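You operate a simulated robot arm through the tools that you are given. There is no shell and no other tool.

You run a simulated robot arm. Do the job below in one go: nothing can be reset, and whatever is moved stays where it is left.

Task
Let the orange barge through: bridge up, signal to GO, push it past, signal to STOP, bridge down.
Fine: in that order; the blue handwheel winds the bridge; the barge's whole length ends beyond it; the grey barge stays.

The check looks at the end state, three seconds after you hand in, the way a careful person would. Anything else that was tipped, shoved, dropped, spilled or broken makes it a failure.

Robot
A 7-joint arm with a two-finger parallel gripper, fixed in place. Base frame: the origin is at the foot of the arm, x ahead of it, y to its left, z up; the work surface is at about z = 760. Lengths are in mm, angles in degrees, forces in N, time in s.
With the tool pointing down near the work surface it reaches from about 300 to 700 mm from the base axis. Its first joint turns from -66.0 to 66.0 degrees. Payload 1.57 kg.
The tool frame sits at the grasp point between the pads (the TCP): z along the fingers, y along the line on which they close. The tips reach 30 mm beyond it. The gripper opens to 110 mm. The fingers are 24 mm wide and 12 mm thick; the gripper's body (48 by 112 mm) begins 78 mm behind the TCP.
Orientation is that of the tool frame in the base frame, as [roll, pitch, yaw] about the fixed x, y, z axes, in that order (R = Rz(yaw) Ry(pitch) Rx(roll)). With the fingers straight down and closing along the base's y, the tool's x points along the base's -x, its y along +y and its z along -z.

Tools
- The arm moves only by the tool servo_tool. Its argument "commands" is text: rows parted by semicolons, each of 7 numbers parted by spaces: the turn, a rotation vector about the tool's x, y, z in degrees, then the shift along the tool's x, y, z in mm, then the opening, from 0 (shut) to 1 (fully open). In form: wx wy wz x y z grip; .... A call has 1 to 20 rows; each row shifts and turns the commanded pose from where the row before left it, along the tool's axes as they then stand. Each row takes 0.2 s and may step no farther than 50 mm and 8.6 degrees from the row before; otherwise, or with a gripper value out of range, the whole call is refused. A pose out of reach is approached as far as the arm can. The call stops where the force on the tool passes 90 N (or 10 N more than at its start, if that is more) or the arm is blocked; 0.2 s more then pass. Each finger travels about 108 mm/s and halts on what it meets, pressing with about 39 N; the grip force reading is that of the motor and also rises with nothing between the fingers. The clock runs only during rows and for 0.2 s after the last one: add rows that do not move to give the fingers time. It gives the time, the measured TCP pose, the force on the tool (base axes), the opening and the grip force at its end, in the units of the frame above (readings bear some noise), with the torque about the TCP (base axes, N m) and any sound that the robot's microphone picked up.
- Cameras (640 x 400 px; columns grow to the right, rows downward): "scene" is fixed at [146.3, -386.5, 1391.9]; the picture's right is [0.89, -0.45, 0.00], its down [-0.30, -0.60, -0.74] and it looks along [0.34, 0.66, -0.67] (base axes); focal length 236 px, centre (320, 200). "wrist" rides on the gripper at [70, 16, -141] in the tool frame; the picture's right is [-0.23, 0.97, 0.00], its down [-0.86, -0.20, -0.48] and it looks along [-0.47, -0.11, 0.88] (tool axes); focal length 222 px, centre (320, 200). There is no depth. A picture from a camera that has moved, and an enlarged one, comes with that camera's place and axes in the base frame and with its lens.
- capture(camera): a new picture of that camera. It takes no simulated time.
- inspect(camera, box): a new picture of the part [left, top, right, bottom] of that camera's present view, enlarged. It takes no simulated time.
- close_job(): hands the job in; it is judged then, once.

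Places have to be worked out from the pictures, the camera data and where the tool is seen. Open the gripper and draw the arm clear of the work before you hand the job in, unless the task says otherwise.

The tools are called after ">>>" by a JSON object that holds its "api" and its "payload". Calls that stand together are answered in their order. servo_tool: Moves the arm, as the interface text tells. Its arguments: {"type":"object","properties":{"commands":{"type":"string"}},"required":["commands"]} The other tools are called the same way: capture (camera) takes a picture; inspect (camera, box) takes an enlarged picture of a part of a camera's view; close_job () hands the job in.

At the start:

```text
t: 0.0
ee_pos: [314.7, -200.6, 1175.2]
tool_rot: [-179.9, -0.1, -179.9]
contact_force: [-1.2, 0.1, 0.5]
torque: [0.0, 0.0, -0.01]
grip_width: 109.7
grip_force: 0.1
```

scene: 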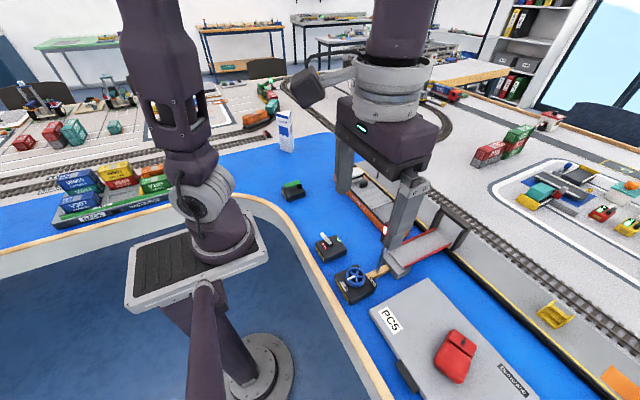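
wrist: 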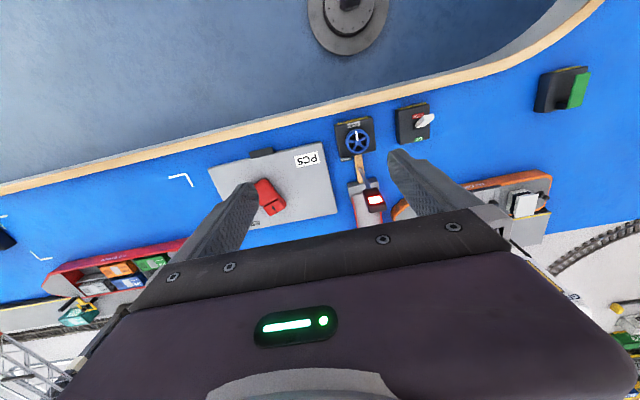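

I start by looking at both views enlarged to identify the handwheel, signal switch, bridge and barges.

>>> {"api": "inspect", "payload": {"camera": "scene", "box": [260, 120, 500, 320]}}

>>> {"api": "inspect", "payload": {"camera": "wrist", "box": [300, 60, 620, 260]}}

>>> {"api": "inspect", "payload": {"camera": "wrist", "box": [0, 120, 360, 345]}}

```text
2.00 times, centred on (380, 220) of scene
camera zoom: at [146.3, -386.5, 1391.9], right [0.89, -0.45, 0.0], down [-0.3, -0.6, -0.74], along [0.34, 0.66, -0.67], focal length 472 px, centre (200, 160)
```

zoom: 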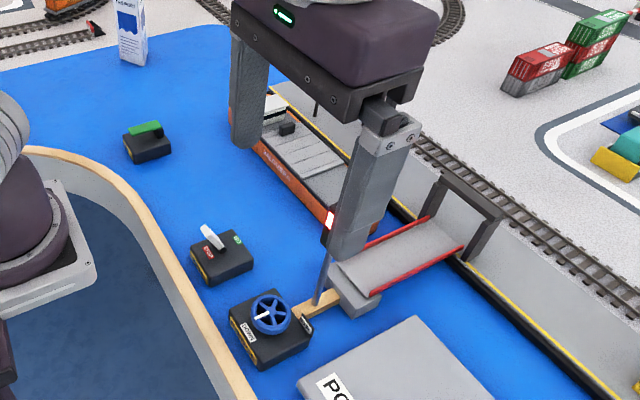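

```text
2.00 times, centred on (460, 160) of wrist
camera zoom: at [246.1, -183.9, 1317.1], right [0.23, 0.97, 0.0], down [0.86, -0.2, 0.48], along [0.47, -0.11, -0.88], focal length 444 px, centre (40, 280)
```

zoom: 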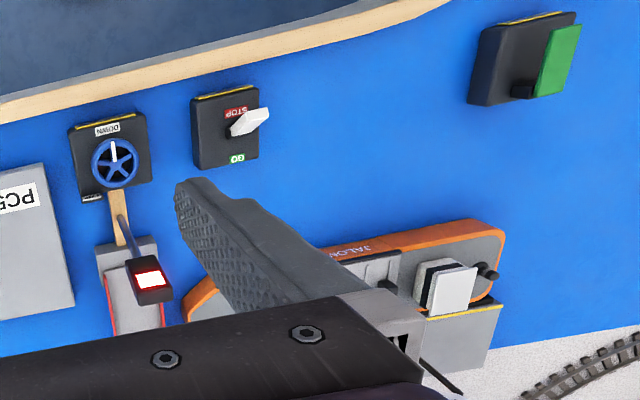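

```text
1.78 times, centred on (180, 232) of wrist
camera zoom: at [246.1, -183.9, 1317.1], right [0.23, 0.97, 0.0], down [0.86, -0.2, 0.48], along [0.47, -0.11, -0.88], focal length 395 px, centre (569, 142)
```

zoom: 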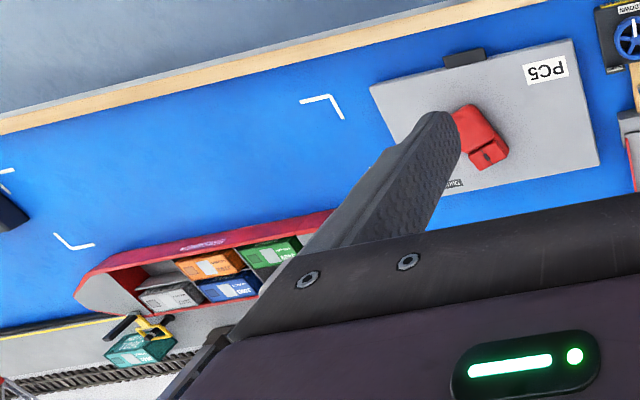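

The wheel appears to be near (390,-130), the signal box near (377,16), and the orange barge lies along x≈620 from y≈-57 to y≈350. I move the camera forward and left at height to see the barge and bridge without the gripper in the way.

>>> {"api": "servo_tool", "payload": {"commands": "0 0 0 -20 45 0 1; 0 0 0 -20 45 0 1; 0 0 0 -20 45 0 1; 0 0 0 -20 45 0 1; 0 0 0 -20 45 0 1; 0 0 0 -20 25 0 1"}}

>>> {"api": "capture", "payload": {"camera": "wrist"}}

>>> {"api": "capture", "payload": {"camera": "scene"}}

```text
t: 1.4
ee_pos: [435.2, 50.6, 1174.2]
tool_rot: [180.0, -0.1, 180.0]
contact_force: [0.0, -0.3, 0.3]
torque: [0.01, 0.02, 0.03]
grip_width: 109.6
grip_force: 0.2
```

```text
taken
camera wrist: at [366.8, 66.7, 1316.7], right [0.23, 0.97, 0.0], down [0.85, -0.2, 0.48], along [0.47, -0.11, -0.88], focal length 222 px, centre (320, 200)
```

wrist: 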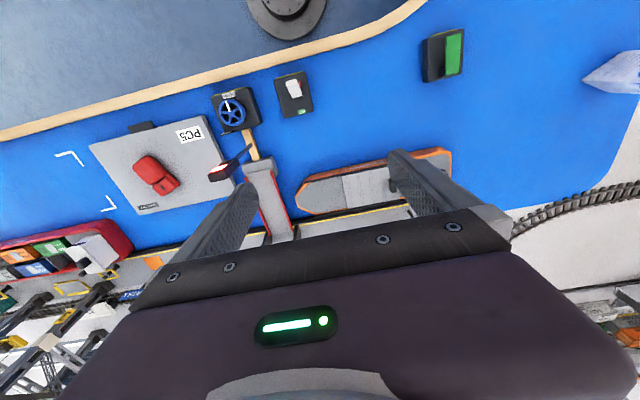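

```text
taken
```

scene: 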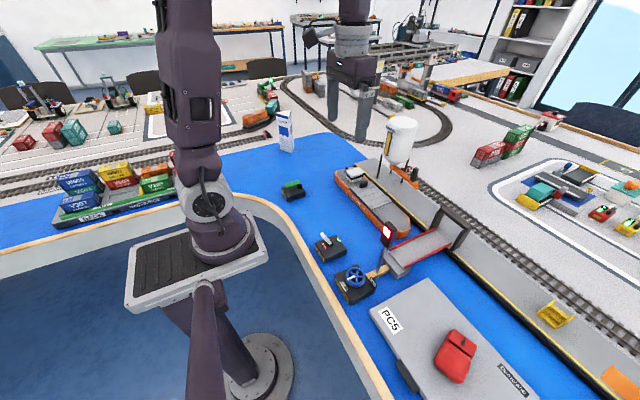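

Now the scene camera shows the barge, bridge, signal and controls unobstructed. I enlarge these to read the details.

>>> {"api": "inspect", "payload": {"camera": "scene", "box": [310, 140, 480, 246]}}

>>> {"api": "inspect", "payload": {"camera": "scene", "box": [310, 215, 420, 305]}}

>>> {"api": "inspect", "payload": {"camera": "wrist", "box": [190, 60, 350, 160]}}

>>> {"api": "inspect", "payload": {"camera": "wrist", "box": [200, 120, 480, 295]}}

>>> {"api": "inspect", "payload": {"camera": "scene", "box": [360, 240, 600, 400]}}

>>> {"api": "inspect", "payload": {"camera": "scene", "box": [0, 120, 200, 245]}}

```text
3.76 times, centred on (395, 193) of scene
camera zoom: at [146.3, -386.4, 1391.9], right [0.89, -0.45, 0.0], down [-0.3, -0.6, -0.74], along [0.34, 0.66, -0.67], focal length 889 px, centre (38, 226)
```

zoom: 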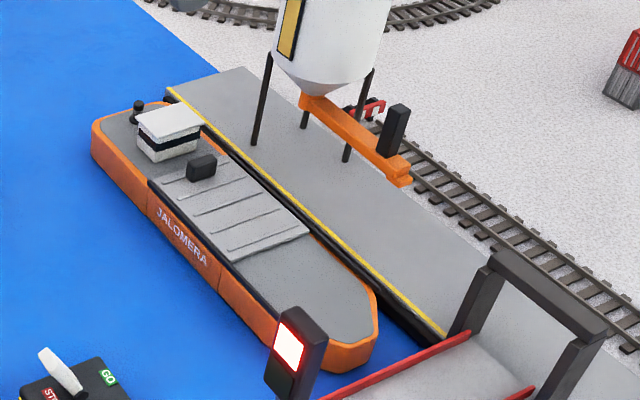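

```text
4.44 times, centred on (365, 260) of scene
camera zoom: at [146.3, -386.4, 1391.9], right [0.89, -0.45, 0.0], down [-0.3, -0.6, -0.74], along [0.34, 0.66, -0.67], focal length 1049 px, centre (120, -67)
```

zoom: 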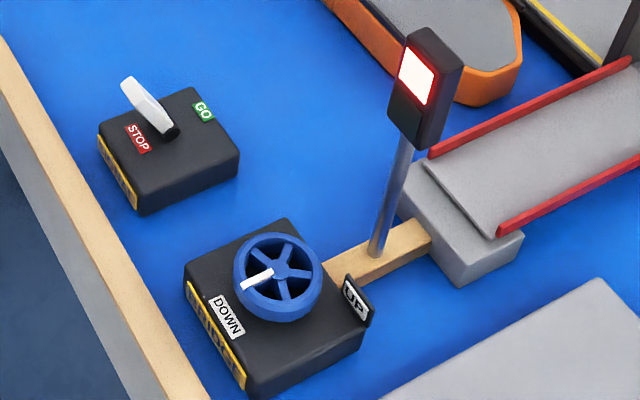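

```text
4.00 times, centred on (270, 110) of wrist
camera zoom: at [366.8, 66.7, 1316.7], right [0.23, 0.97, 0.0], down [0.85, -0.2, 0.48], along [0.47, -0.11, -0.88], focal length 888 px, centre (520, 560)
```

zoom: 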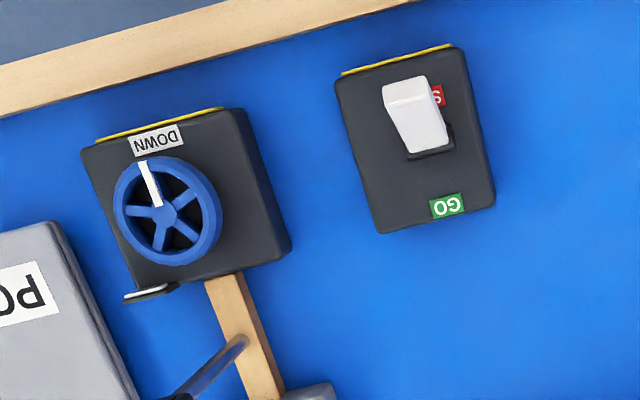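

```text
2.29 times, centred on (340, 208) of wrist
camera zoom: at [366.8, 66.7, 1316.7], right [0.23, 0.97, 0.0], down [0.85, -0.2, 0.48], along [0.47, -0.11, -0.88], focal length 508 px, centre (274, 183)
```

zoom: 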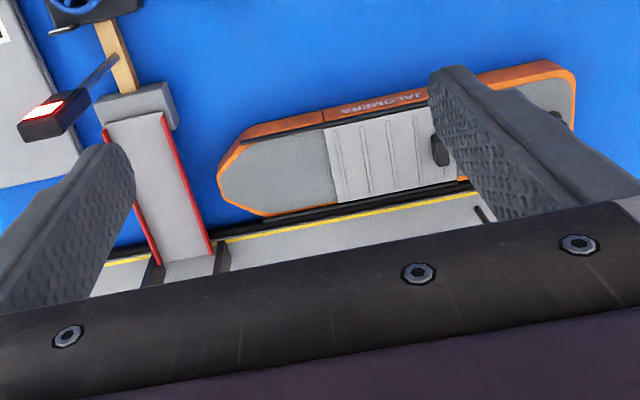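

```text
2.50 times, centred on (480, 320) of scene
camera zoom: at [146.3, -386.4, 1391.9], right [0.89, -0.45, 0.0], down [-0.3, -0.6, -0.74], along [0.34, 0.66, -0.67], focal length 590 px, centre (-80, -100)
```

zoom: 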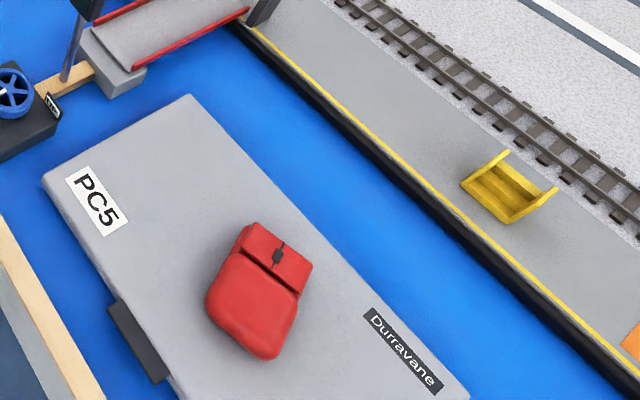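

```text
3.20 times, centred on (100, 182) of scene
camera zoom: at [146.3, -386.4, 1391.9], right [0.89, -0.45, 0.0], down [-0.3, -0.6, -0.74], along [0.34, 0.66, -0.67], focal length 755 px, centre (1024, 256)
```

zoom: 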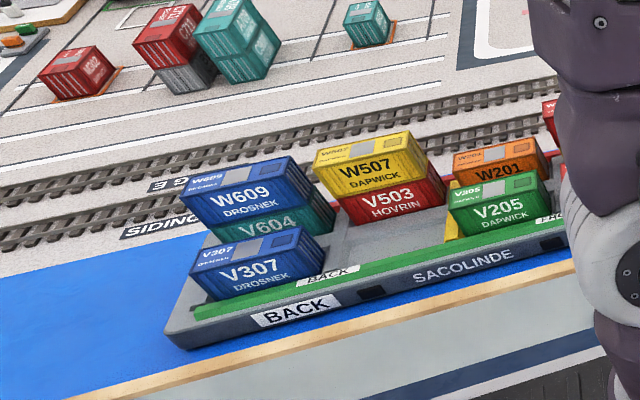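

The grey barge is "PC5 Durravane", close beside the channel. The wheel's centre triangulates to about (387,-131,808) with its pointer at DOWN, and the signal mast stands near (470,-135) with its head at z≈937. I go over the wheel at a safe height for a closer look.

>>> {"api": "servo_tool", "payload": {"commands": "0 0 0 8 -30.3 26 1; 0 0 0 8 -30.3 26 1; 0 0 0 8 -30.3 26 1; 0 0 0 8 -30.3 26 1; 0 0 0 8 -30.3 26 1; 0 0 0 8 -30.3 24 1"}}

>>> {"api": "capture", "payload": {"camera": "wrist"}}

>>> {"api": "inspect", "payload": {"camera": "scene", "box": [300, 140, 460, 300]}}

```text
t: 2.8
ee_pos: [384.5, -132.0, 1019.9]
tool_rot: [180.0, 0.1, 180.0]
contact_force: [-0.5, 0.0, -0.2]
torque: [0.02, 0.03, -0.01]
grip_width: 110.1
grip_force: 0.1
```

```text
taken
camera wrist: at [316.2, -116.4, 1162.6], right [0.23, 0.97, 0.0], down [0.86, -0.2, 0.48], along [0.47, -0.11, -0.88], focal length 222 px, centre (320, 200)
```

wrist: 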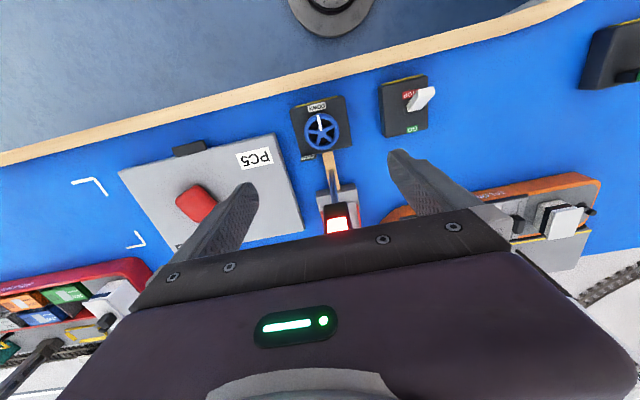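

```text
2.50 times, centred on (380, 220) of scene
camera zoom: at [146.3, -386.4, 1391.9], right [0.89, -0.45, 0.0], down [-0.3, -0.6, -0.74], along [0.34, 0.66, -0.67], focal length 590 px, centre (170, 150)
```

zoom: 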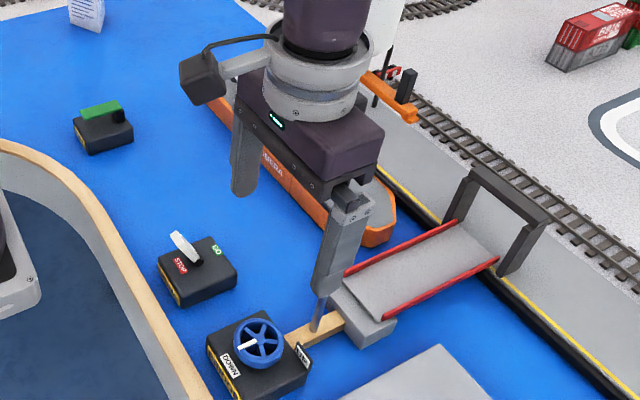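

I enlarge the wheel region from this nearer wrist view for precise placement.

>>> {"api": "inspect", "payload": {"camera": "wrist", "box": [270, 70, 450, 250]}}

>>> {"api": "inspect", "payload": {"camera": "wrist", "box": [450, 160, 640, 280]}}

```text
2.22 times, centred on (360, 160) of wrist
camera zoom: at [316.2, -116.4, 1162.6], right [0.23, 0.97, 0.0], down [0.86, -0.2, 0.48], along [0.47, -0.11, -0.88], focal length 494 px, centre (231, 289)
```

zoom: 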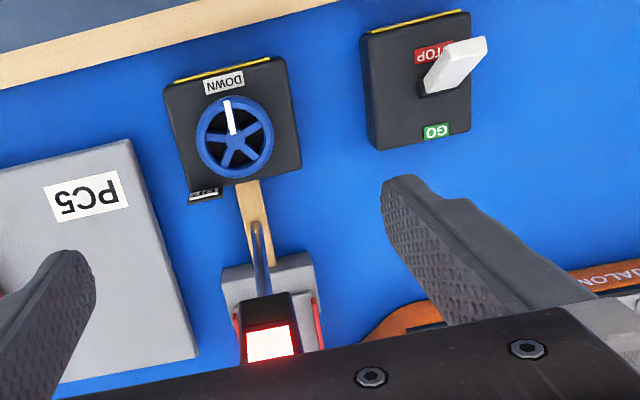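

```text
3.33 times, centred on (545, 220) of wrist
camera zoom: at [316.2, -116.4, 1162.6], right [0.23, 0.97, 0.0], down [0.86, -0.2, 0.48], along [0.47, -0.11, -0.88], focal length 740 px, centre (-430, 133)
```

zoom: 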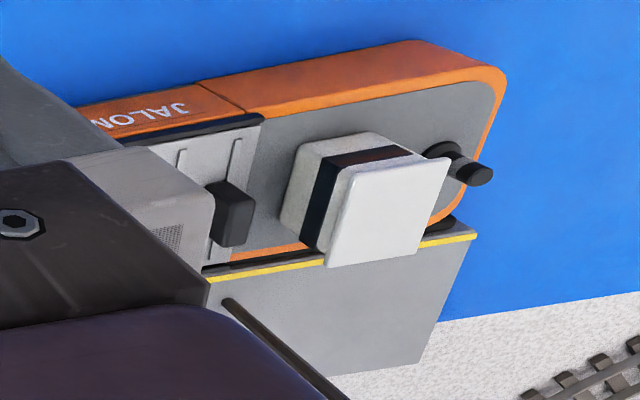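

The wheel centre confirms at about (388,-131,808), roughly 55 mm across, with the box top near z≈783. I narrow the gripper to about 80 mm and descend to just above the wheel to check alignment.

>>> {"api": "servo_tool", "payload": {"commands": "0 0 0 -3.5 0.5 0 0.72; 0 0 0 0 0 45 0.72; 0 0 0 0 0 45 0.72; 0 0 0 0 0 45 0.72"}}

>>> {"api": "capture", "payload": {"camera": "wrist"}}

>>> {"api": "inspect", "payload": {"camera": "scene", "box": [310, 180, 470, 300]}}

```text
t: 3.8
ee_pos: [390.0, -132.4, 886.0]
tool_rot: [180.0, -0.1, -180.0]
contact_force: [0.3, -0.6, -0.5]
torque: [0.01, -0.02, 0.04]
grip_width: 79.0
grip_force: 0.0
```

```text
taken
camera wrist: at [322.4, -116.2, 1027.7], right [0.23, 0.97, 0.0], down [0.85, -0.2, 0.48], along [0.47, -0.11, -0.88], focal length 222 px, centre (320, 200)
```

wrist: 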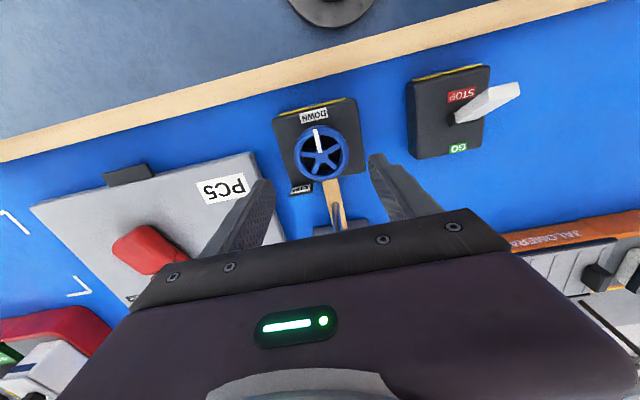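

```text
3.33 times, centred on (390, 240) of scene
camera zoom: at [146.3, -386.5, 1391.9], right [0.89, -0.45, 0.0], down [-0.3, -0.6, -0.74], along [0.34, 0.66, -0.67], focal length 787 px, centre (87, 67)
```

zoom: 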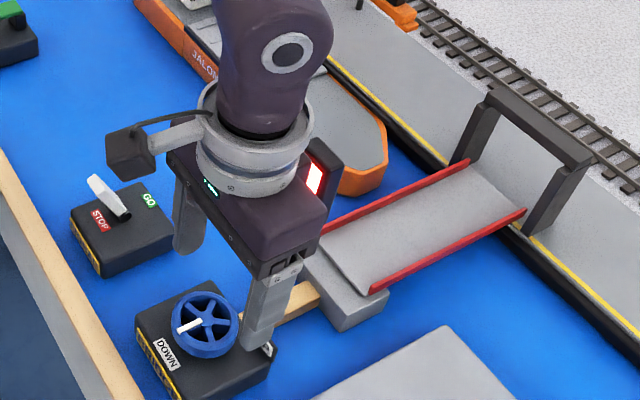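

Wheel is centred between the fingers, which show clearance on both sides. I descend so the tips sit just below the rim and close gently on it.

>>> {"api": "servo_tool", "payload": {"commands": "0 0 0 1 1 30 0.72; 0 0 0 0 0 28 0.72; 0 0 0 0 0 0 0.72"}}

>>> {"api": "inspect", "payload": {"camera": "scene", "box": [310, 180, 470, 300]}}

>>> {"api": "inspect", "payload": {"camera": "wrist", "box": [200, 80, 460, 240]}}

```text
t: 4.6
ee_pos: [388.3, -129.2, 828.3]
tool_rot: [180.0, 0.0, -180.0]
contact_force: [0.8, -0.3, 0.4]
torque: [0.01, -0.01, 0.03]
grip_width: 79.2
grip_force: 0.1
```

```text
3.33 times, centred on (390, 240) of scene
camera zoom: at [146.3, -386.5, 1391.9], right [0.89, -0.45, 0.0], down [-0.3, -0.6, -0.74], along [0.34, 0.66, -0.67], focal length 787 px, centre (87, 67)
```

zoom: 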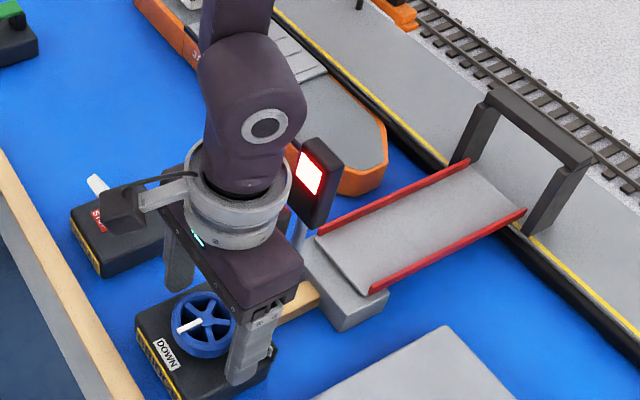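

```text
2.46 times, centred on (330, 160) of wrist
camera zoom: at [320.6, -113.2, 970.2], right [0.23, 0.97, 0.0], down [0.85, -0.2, 0.48], along [0.47, -0.11, -0.88], focal length 547 px, centre (295, 298)
```

zoom: 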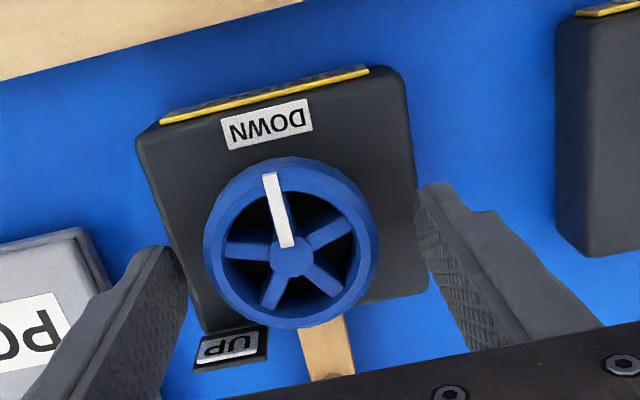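

Fingertips are level with the wheel rim and straddle it evenly. I close the gripper on the rim.

>>> {"api": "servo_tool", "payload": {"commands": "0 0 0 0 -1.5 0 0.45; 0 0 0 0 0 0 0.4; 0 0 0 0 0 0 0.4"}}

>>> {"api": "inspect", "payload": {"camera": "wrist", "box": [200, 80, 460, 240]}}

```text
t: 5.4
ee_pos: [388.8, -130.5, 829.4]
tool_rot: [179.9, -0.1, -179.9]
contact_force: [3.1, 25.3, 2.8]
torque: [0.9, -0.36, -0.14]
grip_width: 53.7
grip_force: 44.7
```

```text
2.46 times, centred on (330, 160) of wrist
camera zoom: at [320.6, -114.1, 970.4], right [0.22, 0.97, 0.0], down [0.86, -0.2, 0.48], along [0.47, -0.11, -0.88], focal length 547 px, centre (295, 298)
```

zoom: 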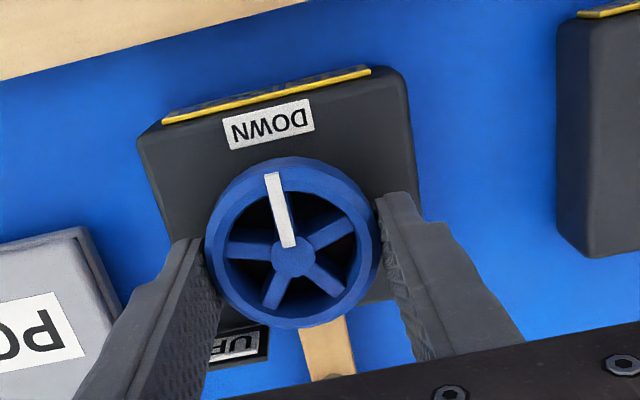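

Gripped at 53.7 mm with a small sideways load, so I centre by 1 mm and try a small counter-clockwise turn (seen from above) to see whether the wheel moves and the bridge responds.

>>> {"api": "servo_tool", "payload": {"commands": "0 0 0 0 1 0 0.4; 0 0 -5 0 0 0 0.4; 0 0 -5 0 0 0 0.4; 0 0 -5 0 0 0 0.4; 0 0 0 0 0 0 0.4"}}

>>> {"api": "inspect", "payload": {"camera": "wrist", "box": [200, 80, 460, 240]}}

>>> {"api": "inspect", "payload": {"camera": "scene", "box": [310, 180, 470, 300]}}

```text
t: 6.6
ee_pos: [389.1, -129.9, 827.3]
tool_rot: [179.9, 0.1, -164.8]
contact_force: [7.5, 40.5, -0.4]
torque: [0.45, -0.38, -1.72]
grip_width: 52.6
grip_force: 45.2
```

```text
2.46 times, centred on (330, 160) of wrist
camera zoom: at [318.8, -131.8, 969.6], right [-0.04, 1.0, 0.0], down [0.88, 0.03, 0.48], along [0.48, 0.02, -0.88], focal length 547 px, centre (295, 298)
```

zoom: 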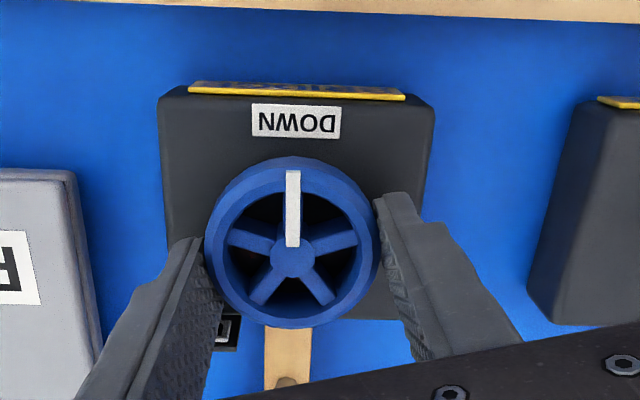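

```text
3.33 times, centred on (390, 240) of scene
camera zoom: at [146.5, -385.6, 1392.1], right [0.89, -0.45, 0.0], down [-0.3, -0.6, -0.74], along [0.34, 0.66, -0.67], focal length 787 px, centre (87, 67)
```

zoom: 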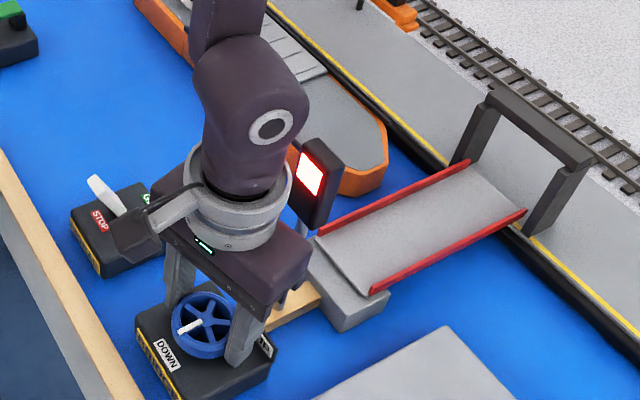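

The pointer stayed on DOWN while the pads slipped and torque rose, so counter-clockwise is against the stop. I rotate back, try a 2 mm recentering to see the side-load trend, and read the force.

>>> {"api": "servo_tool", "payload": {"commands": "0 0 5 0 0 0 0.4; 0 0 5 0 0 0 0.4; 0 0 5 0 -1 0 0.4; 0 0 0 0 -1 0 0.4"}}

```text
t: 7.6
ee_pos: [389.3, -130.8, 828.3]
tool_rot: [179.9, -0.1, -179.8]
contact_force: [-1.0, 44.8, -11.5]
torque: [-0.24, -0.64, -0.2]
grip_width: 53.0
grip_force: 44.8
```

>>> {"api": "servo_tool", "payload": {"commands": "0 0 0 0 1.5 0 0.4; 0 0 0 0 1.5 0 0.4; 0 0 0 0 0 0 0.4"}}

```text
t: 8.4
ee_pos: [389.0, -130.1, 827.6]
tool_rot: [180.0, -0.1, 180.0]
contact_force: [-6.9, 26.5, -5.4]
torque: [1.03, 0.43, -0.12]
grip_width: 52.7
grip_force: 45.4
```

Side load falls as I shift toward +y, so I shift 3 mm further, then turn clockwise (tool +z) 15° to test that direction.

>>> {"api": "servo_tool", "payload": {"commands": "0 0 0 0 1.5 0 0.4; 0 0 0 0 1.5 0 0.4; 0 0 5 0 0 0 0.4; 0 0 5 0 0 0 0.4; 0 0 5 0 0 0 0.4; 0 0 0 0 0 0 0.4"}}

>>> {"api": "inspect", "payload": {"camera": "wrist", "box": [200, 80, 460, 240]}}

>>> {"api": "inspect", "payload": {"camera": "scene", "box": [310, 180, 470, 300]}}

```text
t: 9.8
ee_pos: [387.8, -131.1, 827.2]
tool_rot: [-179.9, 0.0, 164.6]
contact_force: [-22.5, -46.8, -23.3]
torque: [-0.05, -0.71, 0.17]
grip_width: 52.9
grip_force: 44.5
```

```text
2.46 times, centred on (330, 160) of wrist
camera zoom: at [326.9, -96.0, 969.8], right [0.48, 0.88, 0.0], down [0.77, -0.42, 0.48], along [0.42, -0.23, -0.88], focal length 547 px, centre (295, 298)
```

zoom: 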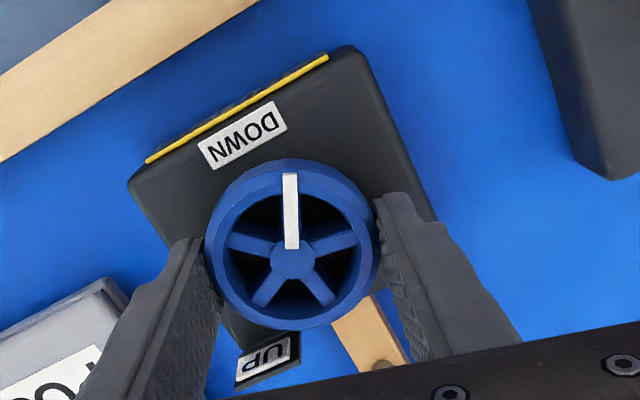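

```text
3.33 times, centred on (390, 240) of scene
camera zoom: at [146.0, -387.6, 1391.6], right [0.89, -0.45, 0.0], down [-0.3, -0.6, -0.74], along [0.34, 0.66, -0.67], focal length 787 px, centre (87, 67)
```

zoom: 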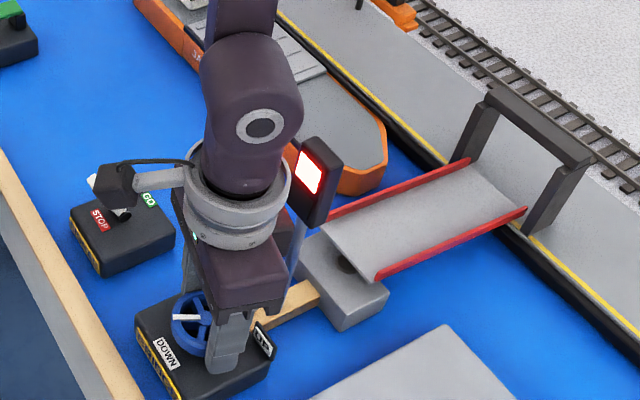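

Clockwise works: the pointer left DOWN and the near end of the deck has started lifting, so the bridge hinges at the quay portal. The lamp face is at x≈466, leaving room for the gripper body, so I recentre 2 mm and keep turning clockwise another 30°.

>>> {"api": "servo_tool", "payload": {"commands": "0 0 0 0 -1.5 0 0.4; 0 0 5 0 -0.5 0 0.4; 0 0 5 0 0 0 0.4; 0 0 5 0 0 0 0.4; 0 0 5 0 0 0 0.4; 0 0 5 0 0 0 0.4; 0 0 5 0 0 0 0.4; 0 0 0 0 0 0 0.4"}}

>>> {"api": "inspect", "payload": {"camera": "wrist", "box": [200, 80, 460, 240]}}

>>> {"api": "inspect", "payload": {"camera": "scene", "box": [310, 160, 490, 300]}}

```text
t: 11.6
ee_pos: [386.6, -131.8, 827.3]
tool_rot: [-179.8, 0.2, 134.7]
contact_force: [-17.3, -45.3, -11.9]
torque: [-0.65, -0.41, 0.12]
grip_width: 52.8
grip_force: 44.7
```

```text
2.46 times, centred on (330, 160) of wrist
camera zoom: at [351.4, -70.6, 969.7], right [0.85, 0.52, 0.0], down [0.46, -0.75, 0.48], along [0.25, -0.41, -0.88], focal length 547 px, centre (295, 298)
```

zoom: 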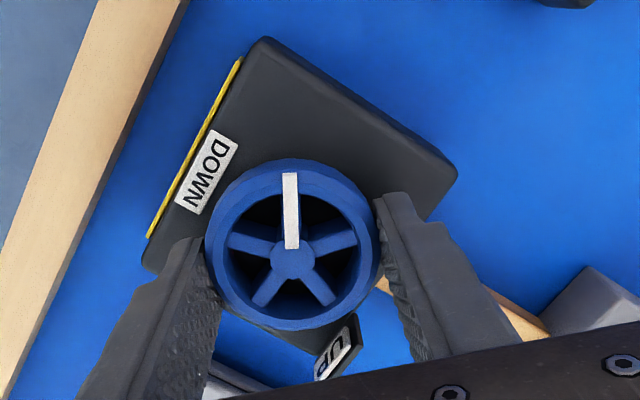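

```text
2.86 times, centred on (400, 230) of scene
camera zoom: at [146.0, -387.5, 1391.6], right [0.89, -0.45, 0.0], down [-0.3, -0.6, -0.74], along [0.34, 0.66, -0.67], focal length 674 px, centre (91, 114)
```

zoom: 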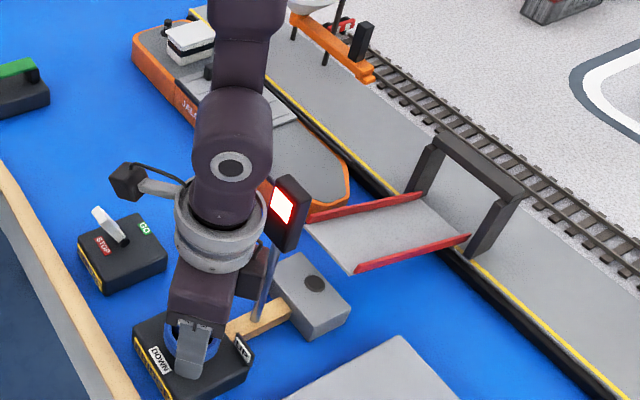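

The deck is lifting smoothly, signal still red, and the box hasn't moved. I recentre slightly and turn on clockwise another 40°.

>>> {"api": "servo_tool", "payload": {"commands": "0 0 0 -0.5 -1.5 0 0.4; 0 0 5 0 0 0 0.4; 0 0 5 0 0 0 0.4; 0 0 5 0 0 0 0.4; 0 0 5 0 0 0 0.4; 0 0 5 0 0 0 0.4; 0 0 5 0 0 0 0.4; 0 0 5 0 0 0 0.4; 0 0 5 0 0 0 0.4; 0 0 0 0 0 0 0.4"}}

>>> {"api": "inspect", "payload": {"camera": "wrist", "box": [200, 80, 460, 240]}}

>>> {"api": "inspect", "payload": {"camera": "scene", "box": [310, 160, 490, 300]}}

```text
t: 13.8
ee_pos: [385.7, -132.7, 827.3]
tool_rot: [-179.7, 0.1, 94.7]
contact_force: [-40.5, -36.0, -21.1]
torque: [-0.84, -0.12, 0.14]
grip_width: 52.8
grip_force: 45.0
```

```text
2.46 times, centred on (330, 160) of wrist
camera zoom: at [398.0, -61.9, 969.8], right [0.99, -0.15, 0.0], down [-0.13, -0.87, 0.48], along [-0.07, -0.48, -0.88], focal length 547 px, centre (295, 298)
```

zoom: 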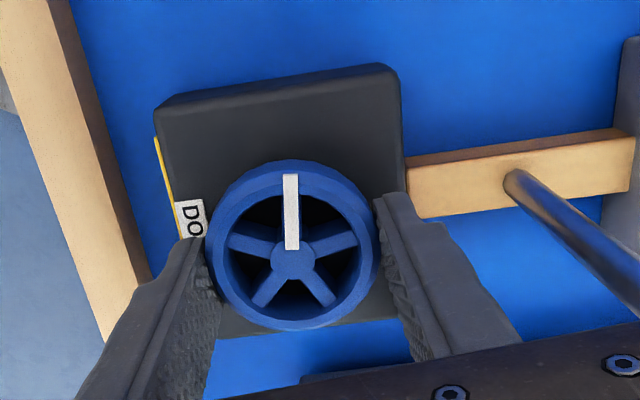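

```text
2.86 times, centred on (400, 230) of scene
camera zoom: at [145.6, -387.3, 1391.7], right [0.89, -0.45, 0.0], down [-0.3, -0.6, -0.74], along [0.34, 0.66, -0.67], focal length 674 px, centre (91, 114)
```

zoom: 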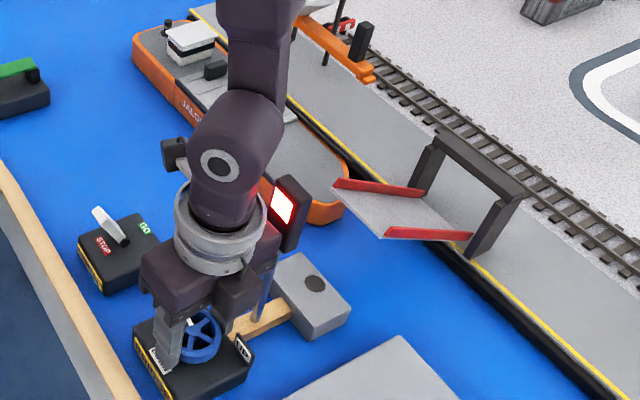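

The wheel follows well (pointer about 85° from DOWN) and the deck is roughly a third up. I relieve side load and continue another 40° clockwise.

>>> {"api": "servo_tool", "payload": {"commands": "0 0 0 -1.5 -1.5 0 0.4; 0 0 0 -1 -1.5 0 0.4; 0 0 5 0 0 0 0.4; 0 0 5 0 0 0 0.4; 0 0 5 0 0 0 0.4; 0 0 5 0 0 0 0.4; 0 0 0 0 0 0 0.4"}}

>>> {"api": "inspect", "payload": {"camera": "scene", "box": [310, 160, 490, 300]}}

```text
t: 15.4
ee_pos: [384.4, -133.2, 828.7]
tool_rot: [-179.9, -0.1, 74.9]
contact_force: [-26.0, -6.8, -15.2]
torque: [-0.34, 0.45, 0.03]
grip_width: 52.8
grip_force: 44.8
```

```text
2.86 times, centred on (400, 230) of scene
camera zoom: at [145.9, -386.7, 1391.9], right [0.89, -0.45, 0.0], down [-0.3, -0.6, -0.74], along [0.34, 0.66, -0.67], focal length 674 px, centre (91, 114)
```

zoom: 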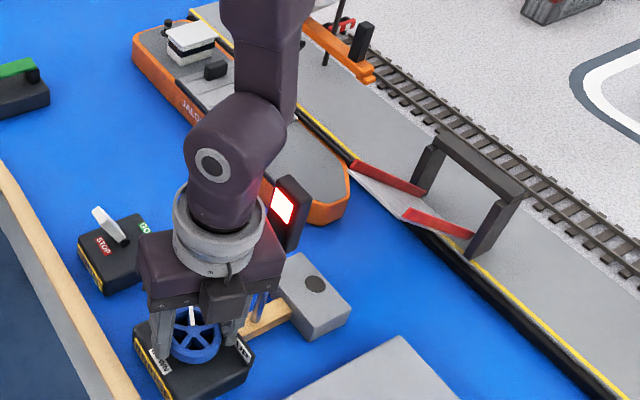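

Side load is lower and the deck keeps rising (about 105° of wheel so far). I continue 40° clockwise.

>>> {"api": "servo_tool", "payload": {"commands": "0 0 0 0 -1 0 0.4; 0 0 5 0 0 0 0.4; 0 0 5 0 0 0 0.4; 0 0 5 0 0 0 0.4; 0 0 5 0 0 0 0.4; 0 0 5 0 0 0 0.4; 0 0 5 0 0 0 0.4; 0 0 5 0 0 0 0.4; 0 0 5 0 0 0 0.4; 0 0 0 0 0 0 0.4"}}

>>> {"api": "inspect", "payload": {"camera": "scene", "box": [310, 160, 490, 300]}}

>>> {"api": "inspect", "payload": {"camera": "wrist", "box": [200, 80, 460, 240]}}

```text
t: 17.6
ee_pos: [381.7, -131.9, 828.7]
tool_rot: [179.9, 0.1, 35.8]
contact_force: [-37.2, 31.5, 7.8]
torque: [-11.71, -3.93, 5.95]
grip_width: 52.7
grip_force: 45.1
```

```text
2.86 times, centred on (400, 230) of scene
camera zoom: at [145.3, -385.3, 1392.3], right [0.89, -0.45, 0.0], down [-0.3, -0.6, -0.74], along [0.34, 0.66, -0.67], focal length 674 px, centre (91, 114)
```

zoom: 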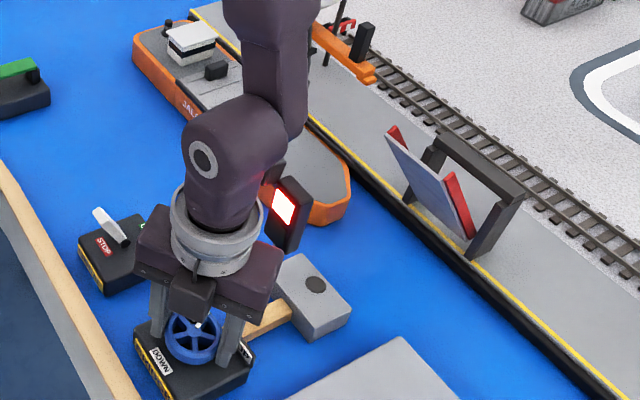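

```text
2.46 times, centred on (330, 160) of wrist
camera zoom: at [450.5, -103.4, 970.3], right [0.39, -0.92, 0.0], down [-0.81, -0.34, 0.48], along [-0.44, -0.19, -0.88], focal length 547 px, centre (295, 298)
```

zoom: 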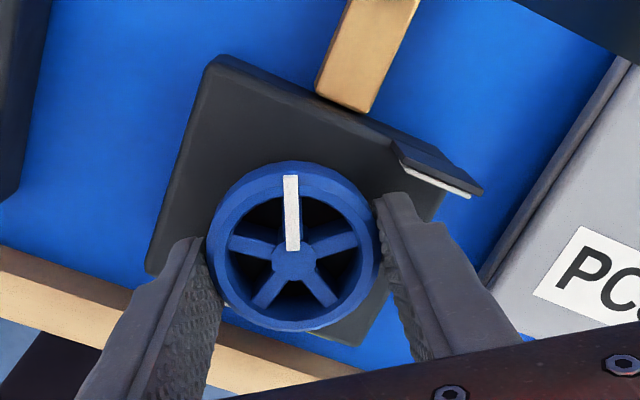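

Torque jumped to about 12 N·m: the wrist camera mount has probably come up against the signal head. I back off 8° right away and check that the load vanishes.

>>> {"api": "servo_tool", "payload": {"commands": "0 0 -4 0 0 0 0.4; 0 0 -4 0 0 0 0.4; 0 0 0 0 0 0 0.4"}}

>>> {"api": "inspect", "payload": {"camera": "scene", "box": [310, 180, 470, 300]}}

```text
t: 18.4
ee_pos: [383.1, -131.5, 827.5]
tool_rot: [-179.8, -0.1, 43.0]
contact_force: [-18.4, 16.5, 21.5]
torque: [1.24, -0.38, 0.06]
grip_width: 52.9
grip_force: 45.2
```

```text
3.33 times, centred on (390, 240) of scene
camera zoom: at [145.6, -386.0, 1392.1], right [0.89, -0.45, 0.0], down [-0.3, -0.6, -0.74], along [0.34, 0.66, -0.67], focal length 787 px, centre (87, 67)
```

zoom: 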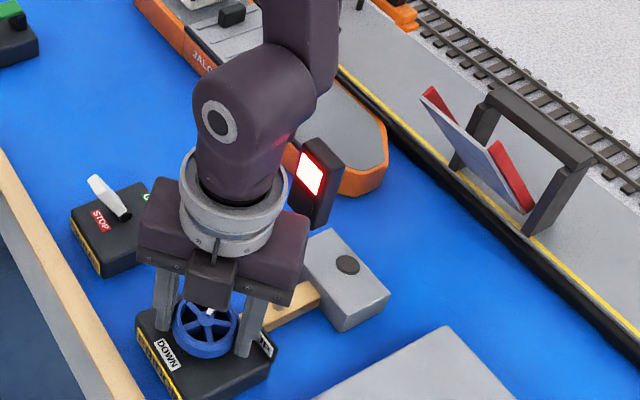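

Load is gone and the mast stands as before; wheel is at about 137° and deck nearly upright. I release with a small opening and rise, then check that bridge and wheel hold position.

>>> {"api": "servo_tool", "payload": {"commands": "0 0 0 0 0 0 0.6; 0 0 0 0 0 0 0.6; 0 0 0 0 0 -25 0.6; 0 0 0 0 0 -25 0.6; 0 0 0 0 0 0 0.6"}}

>>> {"api": "inspect", "payload": {"camera": "scene", "box": [310, 160, 490, 300]}}

>>> {"api": "inspect", "payload": {"camera": "wrist", "box": [200, 80, 460, 240]}}

```text
t: 19.6
ee_pos: [384.3, -133.1, 878.9]
tool_rot: [-180.0, 0.0, 42.9]
contact_force: [1.0, 1.3, 0.2]
torque: [-0.03, 0.02, 0.01]
grip_width: 65.8
grip_force: 0.0
```

```text
2.86 times, centred on (400, 230) of scene
camera zoom: at [146.3, -386.4, 1391.9], right [0.89, -0.45, 0.0], down [-0.3, -0.6, -0.74], along [0.34, 0.66, -0.67], focal length 674 px, centre (91, 114)
```

zoom: 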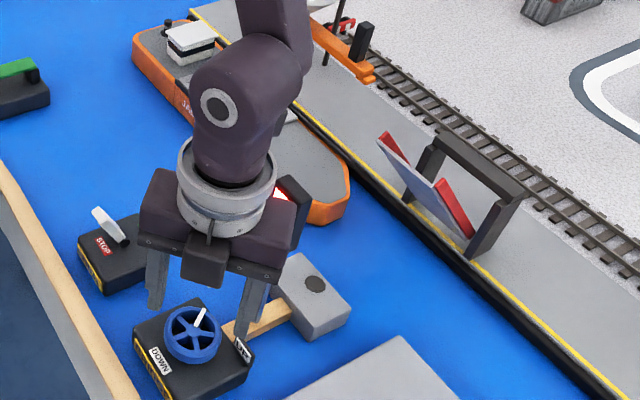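

```text
2.46 times, centred on (330, 160) of wrist
camera zoom: at [447.2, -97.6, 1020.9], right [0.5, -0.87, 0.0], down [-0.76, -0.44, 0.48], along [-0.42, -0.24, -0.88], focal length 547 px, centre (295, 298)
```

zoom: 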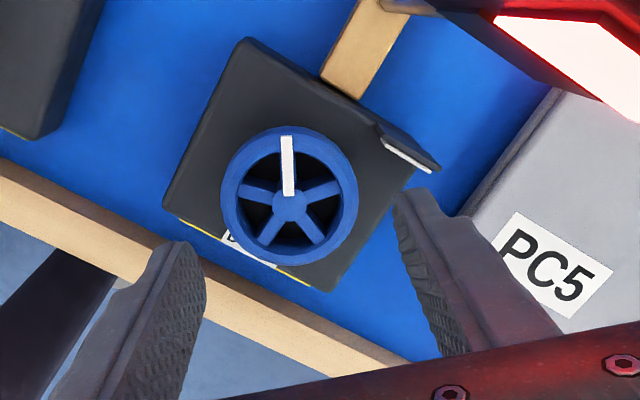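

Bridge and wheel hold by themselves; UP label lies about 65–70° further clockwise from the pointer. I rotate the empty gripper back counter-clockwise about 107° above the wheel for a second grip.

>>> {"api": "servo_tool", "payload": {"commands": "0 0 -8.2 0 0 0 0.72; 0 0 -8.2 0 0 0 0.72; 0 0 -8.2 0 0 0 0.72; 0 0 -8.2 0 0 0 0.72; 0 0 -8.2 0 0 0 0.72; 0 0 -8.2 0 0 0 0.72; 0 0 -8.2 0 0 0 0.72; 0 0 -8.2 0 0 0 0.72; 0 0 -8.2 0 0 0 0.72; 0 0 -8.2 0 0 0 0.72; 0 0 -8.2 0 0 0 0.72; 0 0 -8.2 0 0 0 0.72; 0 0 -8.2 0 0 0 0.72; 0 0 0 0 0 0 0.72"}}

>>> {"api": "inspect", "payload": {"camera": "wrist", "box": [200, 80, 460, 240]}}

>>> {"api": "inspect", "payload": {"camera": "scene", "box": [310, 180, 470, 300]}}

```text
t: 22.6
ee_pos: [382.8, -131.3, 879.1]
tool_rot: [179.9, 0.0, 149.7]
contact_force: [0.1, 0.1, 0.0]
torque: [0.0, 0.02, 0.0]
grip_width: 79.0
grip_force: 0.0
```

```text
2.46 times, centred on (330, 160) of wrist
camera zoom: at [332.9, -83.2, 1020.3], right [0.69, 0.73, 0.0], down [0.64, -0.6, 0.48], along [0.35, -0.33, -0.88], focal length 547 px, centre (295, 298)
```

zoom: 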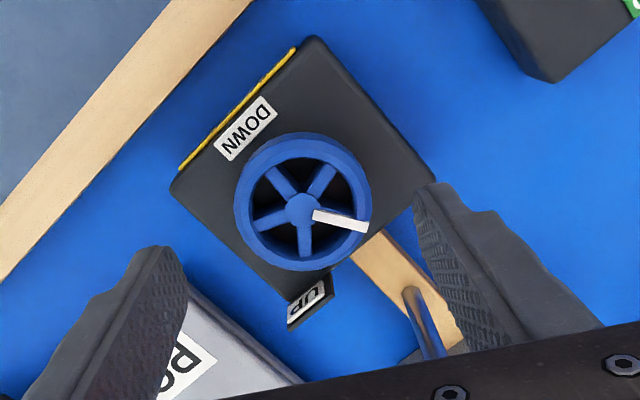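

```text
3.33 times, centred on (390, 240) of scene
camera zoom: at [146.3, -386.5, 1391.9], right [0.89, -0.45, 0.0], down [-0.3, -0.6, -0.74], along [0.34, 0.66, -0.67], focal length 787 px, centre (87, 67)
```

zoom: 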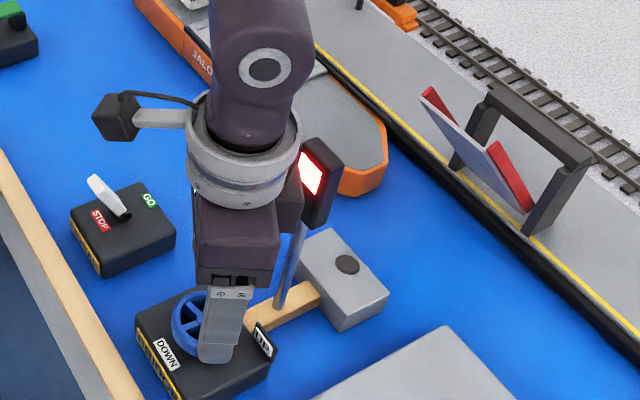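

The wheel centre is at (387.3,-130.3). I shift onto it, descend, and re-grip the rim.

>>> {"api": "servo_tool", "payload": {"commands": "0 0 0 -3.4 3.1 0 0.72; 0 0 0 0 0 25 0.72; 0 0 0 0 0 26 0.72; 0 0 0 0 0 0 0.4; 0 0 0 0 0 0 0.4; 0 0 0 0 0 0 0.4"}}

>>> {"api": "inspect", "payload": {"camera": "wrist", "box": [200, 80, 460, 240]}}

```text
t: 24.0
ee_pos: [388.0, -132.1, 827.3]
tool_rot: [-180.0, 0.1, 149.6]
contact_force: [0.4, 3.1, -1.9]
torque: [0.01, -0.58, -0.06]
grip_width: 53.4
grip_force: 44.5
```

```text
2.46 times, centred on (330, 160) of wrist
camera zoom: at [337.8, -82.6, 969.6], right [0.69, 0.73, 0.0], down [0.64, -0.6, 0.48], along [0.35, -0.33, -0.88], focal length 547 px, centre (295, 298)
```

zoom: 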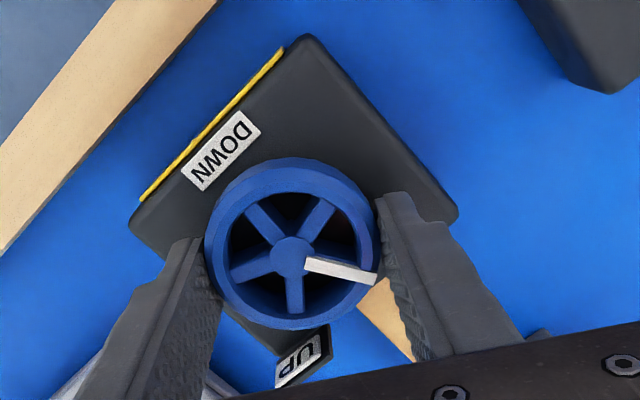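

Re-gripped with almost no side load. I turn clockwise 45° and watch for the end stop.

>>> {"api": "servo_tool", "payload": {"commands": "0 0 5 0 0 0 0.4; 0 0 5 0 0 0 0.4; 0 0 5 0 0 0 0.4; 0 0 5 0 0 0 0.4; 0 0 5 0 0 0 0.4; 0 0 5 0 0 0 0.4; 0 0 5 0 0 0 0.4; 0 0 5 0 0 0 0.4; 0 0 5 0 0 0 0.4; 0 0 0 0 0 0 0.4"}}

>>> {"api": "inspect", "payload": {"camera": "wrist", "box": [200, 80, 460, 240]}}

>>> {"api": "inspect", "payload": {"camera": "scene", "box": [310, 160, 490, 300]}}

```text
t: 26.2
ee_pos: [389.3, -131.8, 825.4]
tool_rot: [-180.0, -0.1, 104.6]
contact_force: [-16.8, -2.3, -6.6]
torque: [0.04, 0.11, 0.02]
grip_width: 59.3
grip_force: 8.2
```

```text
2.46 times, centred on (330, 160) of wrist
camera zoom: at [388.2, -60.4, 968.8], right [1.0, 0.02, 0.0], down [0.02, -0.88, 0.48], along [0.01, -0.48, -0.88], focal length 547 px, centre (295, 298)
```

zoom: 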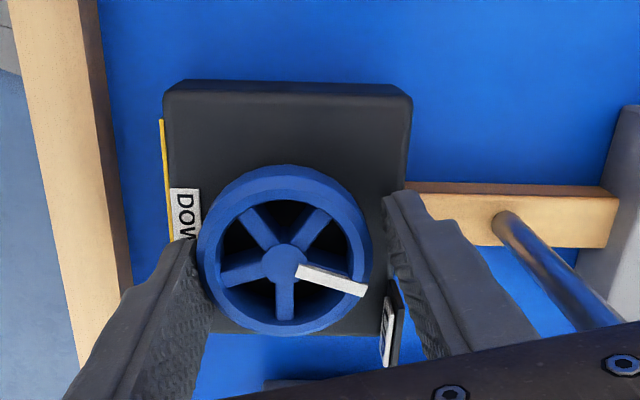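

```text
2.86 times, centred on (400, 230) of scene
camera zoom: at [146.0, -386.5, 1391.9], right [0.89, -0.45, 0.0], down [-0.3, -0.6, -0.74], along [0.34, 0.66, -0.67], focal length 674 px, centre (91, 114)
```

zoom: 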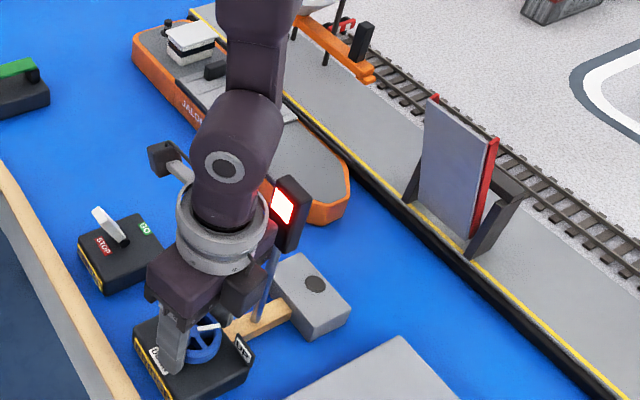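

The deck is now almost vertical, but the grip reads 59 mm with low force and one finger is off the rim. I hold still for a moment and re-read before continuing.

>>> {"api": "servo_tool", "payload": {"commands": "0 0 0 0 0 0 0.4; 0 0 0 0 0 0 0.4"}}

>>> {"api": "inspect", "payload": {"camera": "wrist", "box": [200, 80, 460, 240]}}

```text
t: 26.8
ee_pos: [389.2, -131.6, 828.1]
tool_rot: [179.9, 0.1, 104.6]
contact_force: [-16.4, -2.0, -6.4]
torque: [0.03, 0.05, 0.0]
grip_width: 59.2
grip_force: 8.3
```

```text
2.46 times, centred on (330, 160) of wrist
camera zoom: at [388.2, -60.8, 968.9], right [1.0, 0.03, 0.0], down [0.02, -0.88, 0.48], along [0.01, -0.48, -0.88], focal length 547 px, centre (295, 298)
```

zoom: 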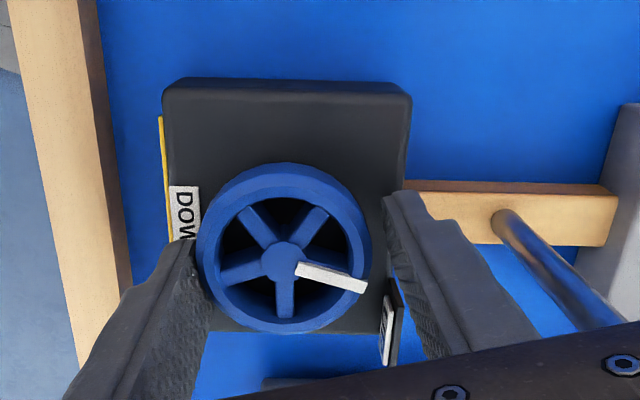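

Only the left finger bears on the rim and the motor shows 8 N, so the grip has gone slack about 2 mm off centre. I command a tighter closing and see if it re-seats.

>>> {"api": "servo_tool", "payload": {"commands": "0 0 0 0 -1 0 0.3; 0 0 0 0 -1 0 0.2; 0 0 0 0 0 0 0.2"}}

>>> {"api": "inspect", "payload": {"camera": "wrist", "box": [200, 80, 460, 240]}}

```text
t: 27.6
ee_pos: [386.6, -132.1, 827.1]
tool_rot: [-179.8, -0.1, 104.7]
contact_force: [-23.4, 1.1, -7.7]
torque: [-0.01, 0.39, 0.07]
grip_width: 52.9
grip_force: 44.8
```

```text
2.46 times, centred on (330, 160) of wrist
camera zoom: at [385.6, -61.1, 969.4], right [1.0, 0.03, 0.0], down [0.02, -0.88, 0.48], along [0.01, -0.48, -0.88], focal length 547 px, centre (295, 298)
```

zoom: 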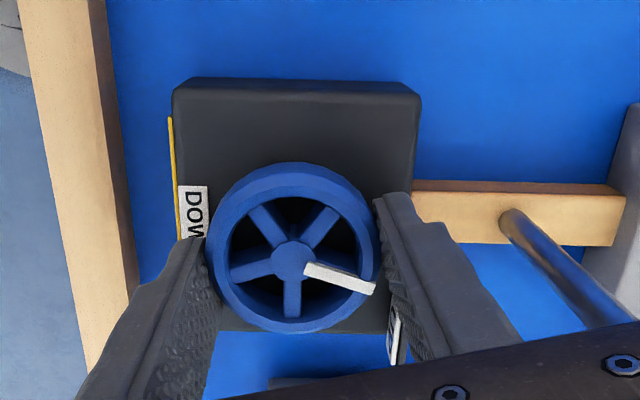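

Grip re-seated at 52.9 mm. I continue clockwise in small steps to find the UP end.

>>> {"api": "servo_tool", "payload": {"commands": "0 0 5 0 0 0 0.2; 0 0 5 0 0 0 0.2; 0 0 5 0 0 0 0.2; 0 0 5 0 0 0 0.2; 0 0 0 0 0 0 0.2"}}

>>> {"api": "inspect", "payload": {"camera": "wrist", "box": [200, 80, 460, 240]}}

>>> {"api": "inspect", "payload": {"camera": "scene", "box": [310, 160, 490, 300]}}

```text
t: 28.8
ee_pos: [384.5, -131.6, 827.7]
tool_rot: [-179.8, 0.0, 84.4]
contact_force: [-33.6, -5.0, 10.1]
torque: [0.23, 0.7, 0.1]
grip_width: 52.7
grip_force: 44.8
```

```text
2.46 times, centred on (330, 160) of wrist
camera zoom: at [409.5, -64.7, 969.3], right [0.95, -0.32, 0.0], down [-0.28, -0.83, 0.48], along [-0.15, -0.45, -0.88], focal length 547 px, centre (295, 298)
```

zoom: 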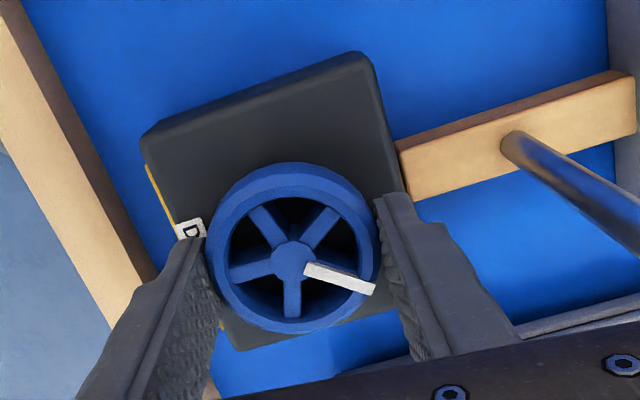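

```text
2.86 times, centred on (400, 230) of scene
camera zoom: at [145.4, -386.5, 1392.0], right [0.89, -0.45, 0.0], down [-0.3, -0.6, -0.74], along [0.34, 0.66, -0.67], focal length 674 px, centre (91, 114)
```

zoom: 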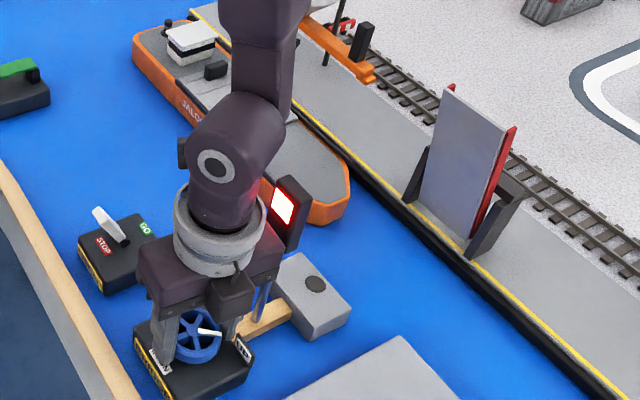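

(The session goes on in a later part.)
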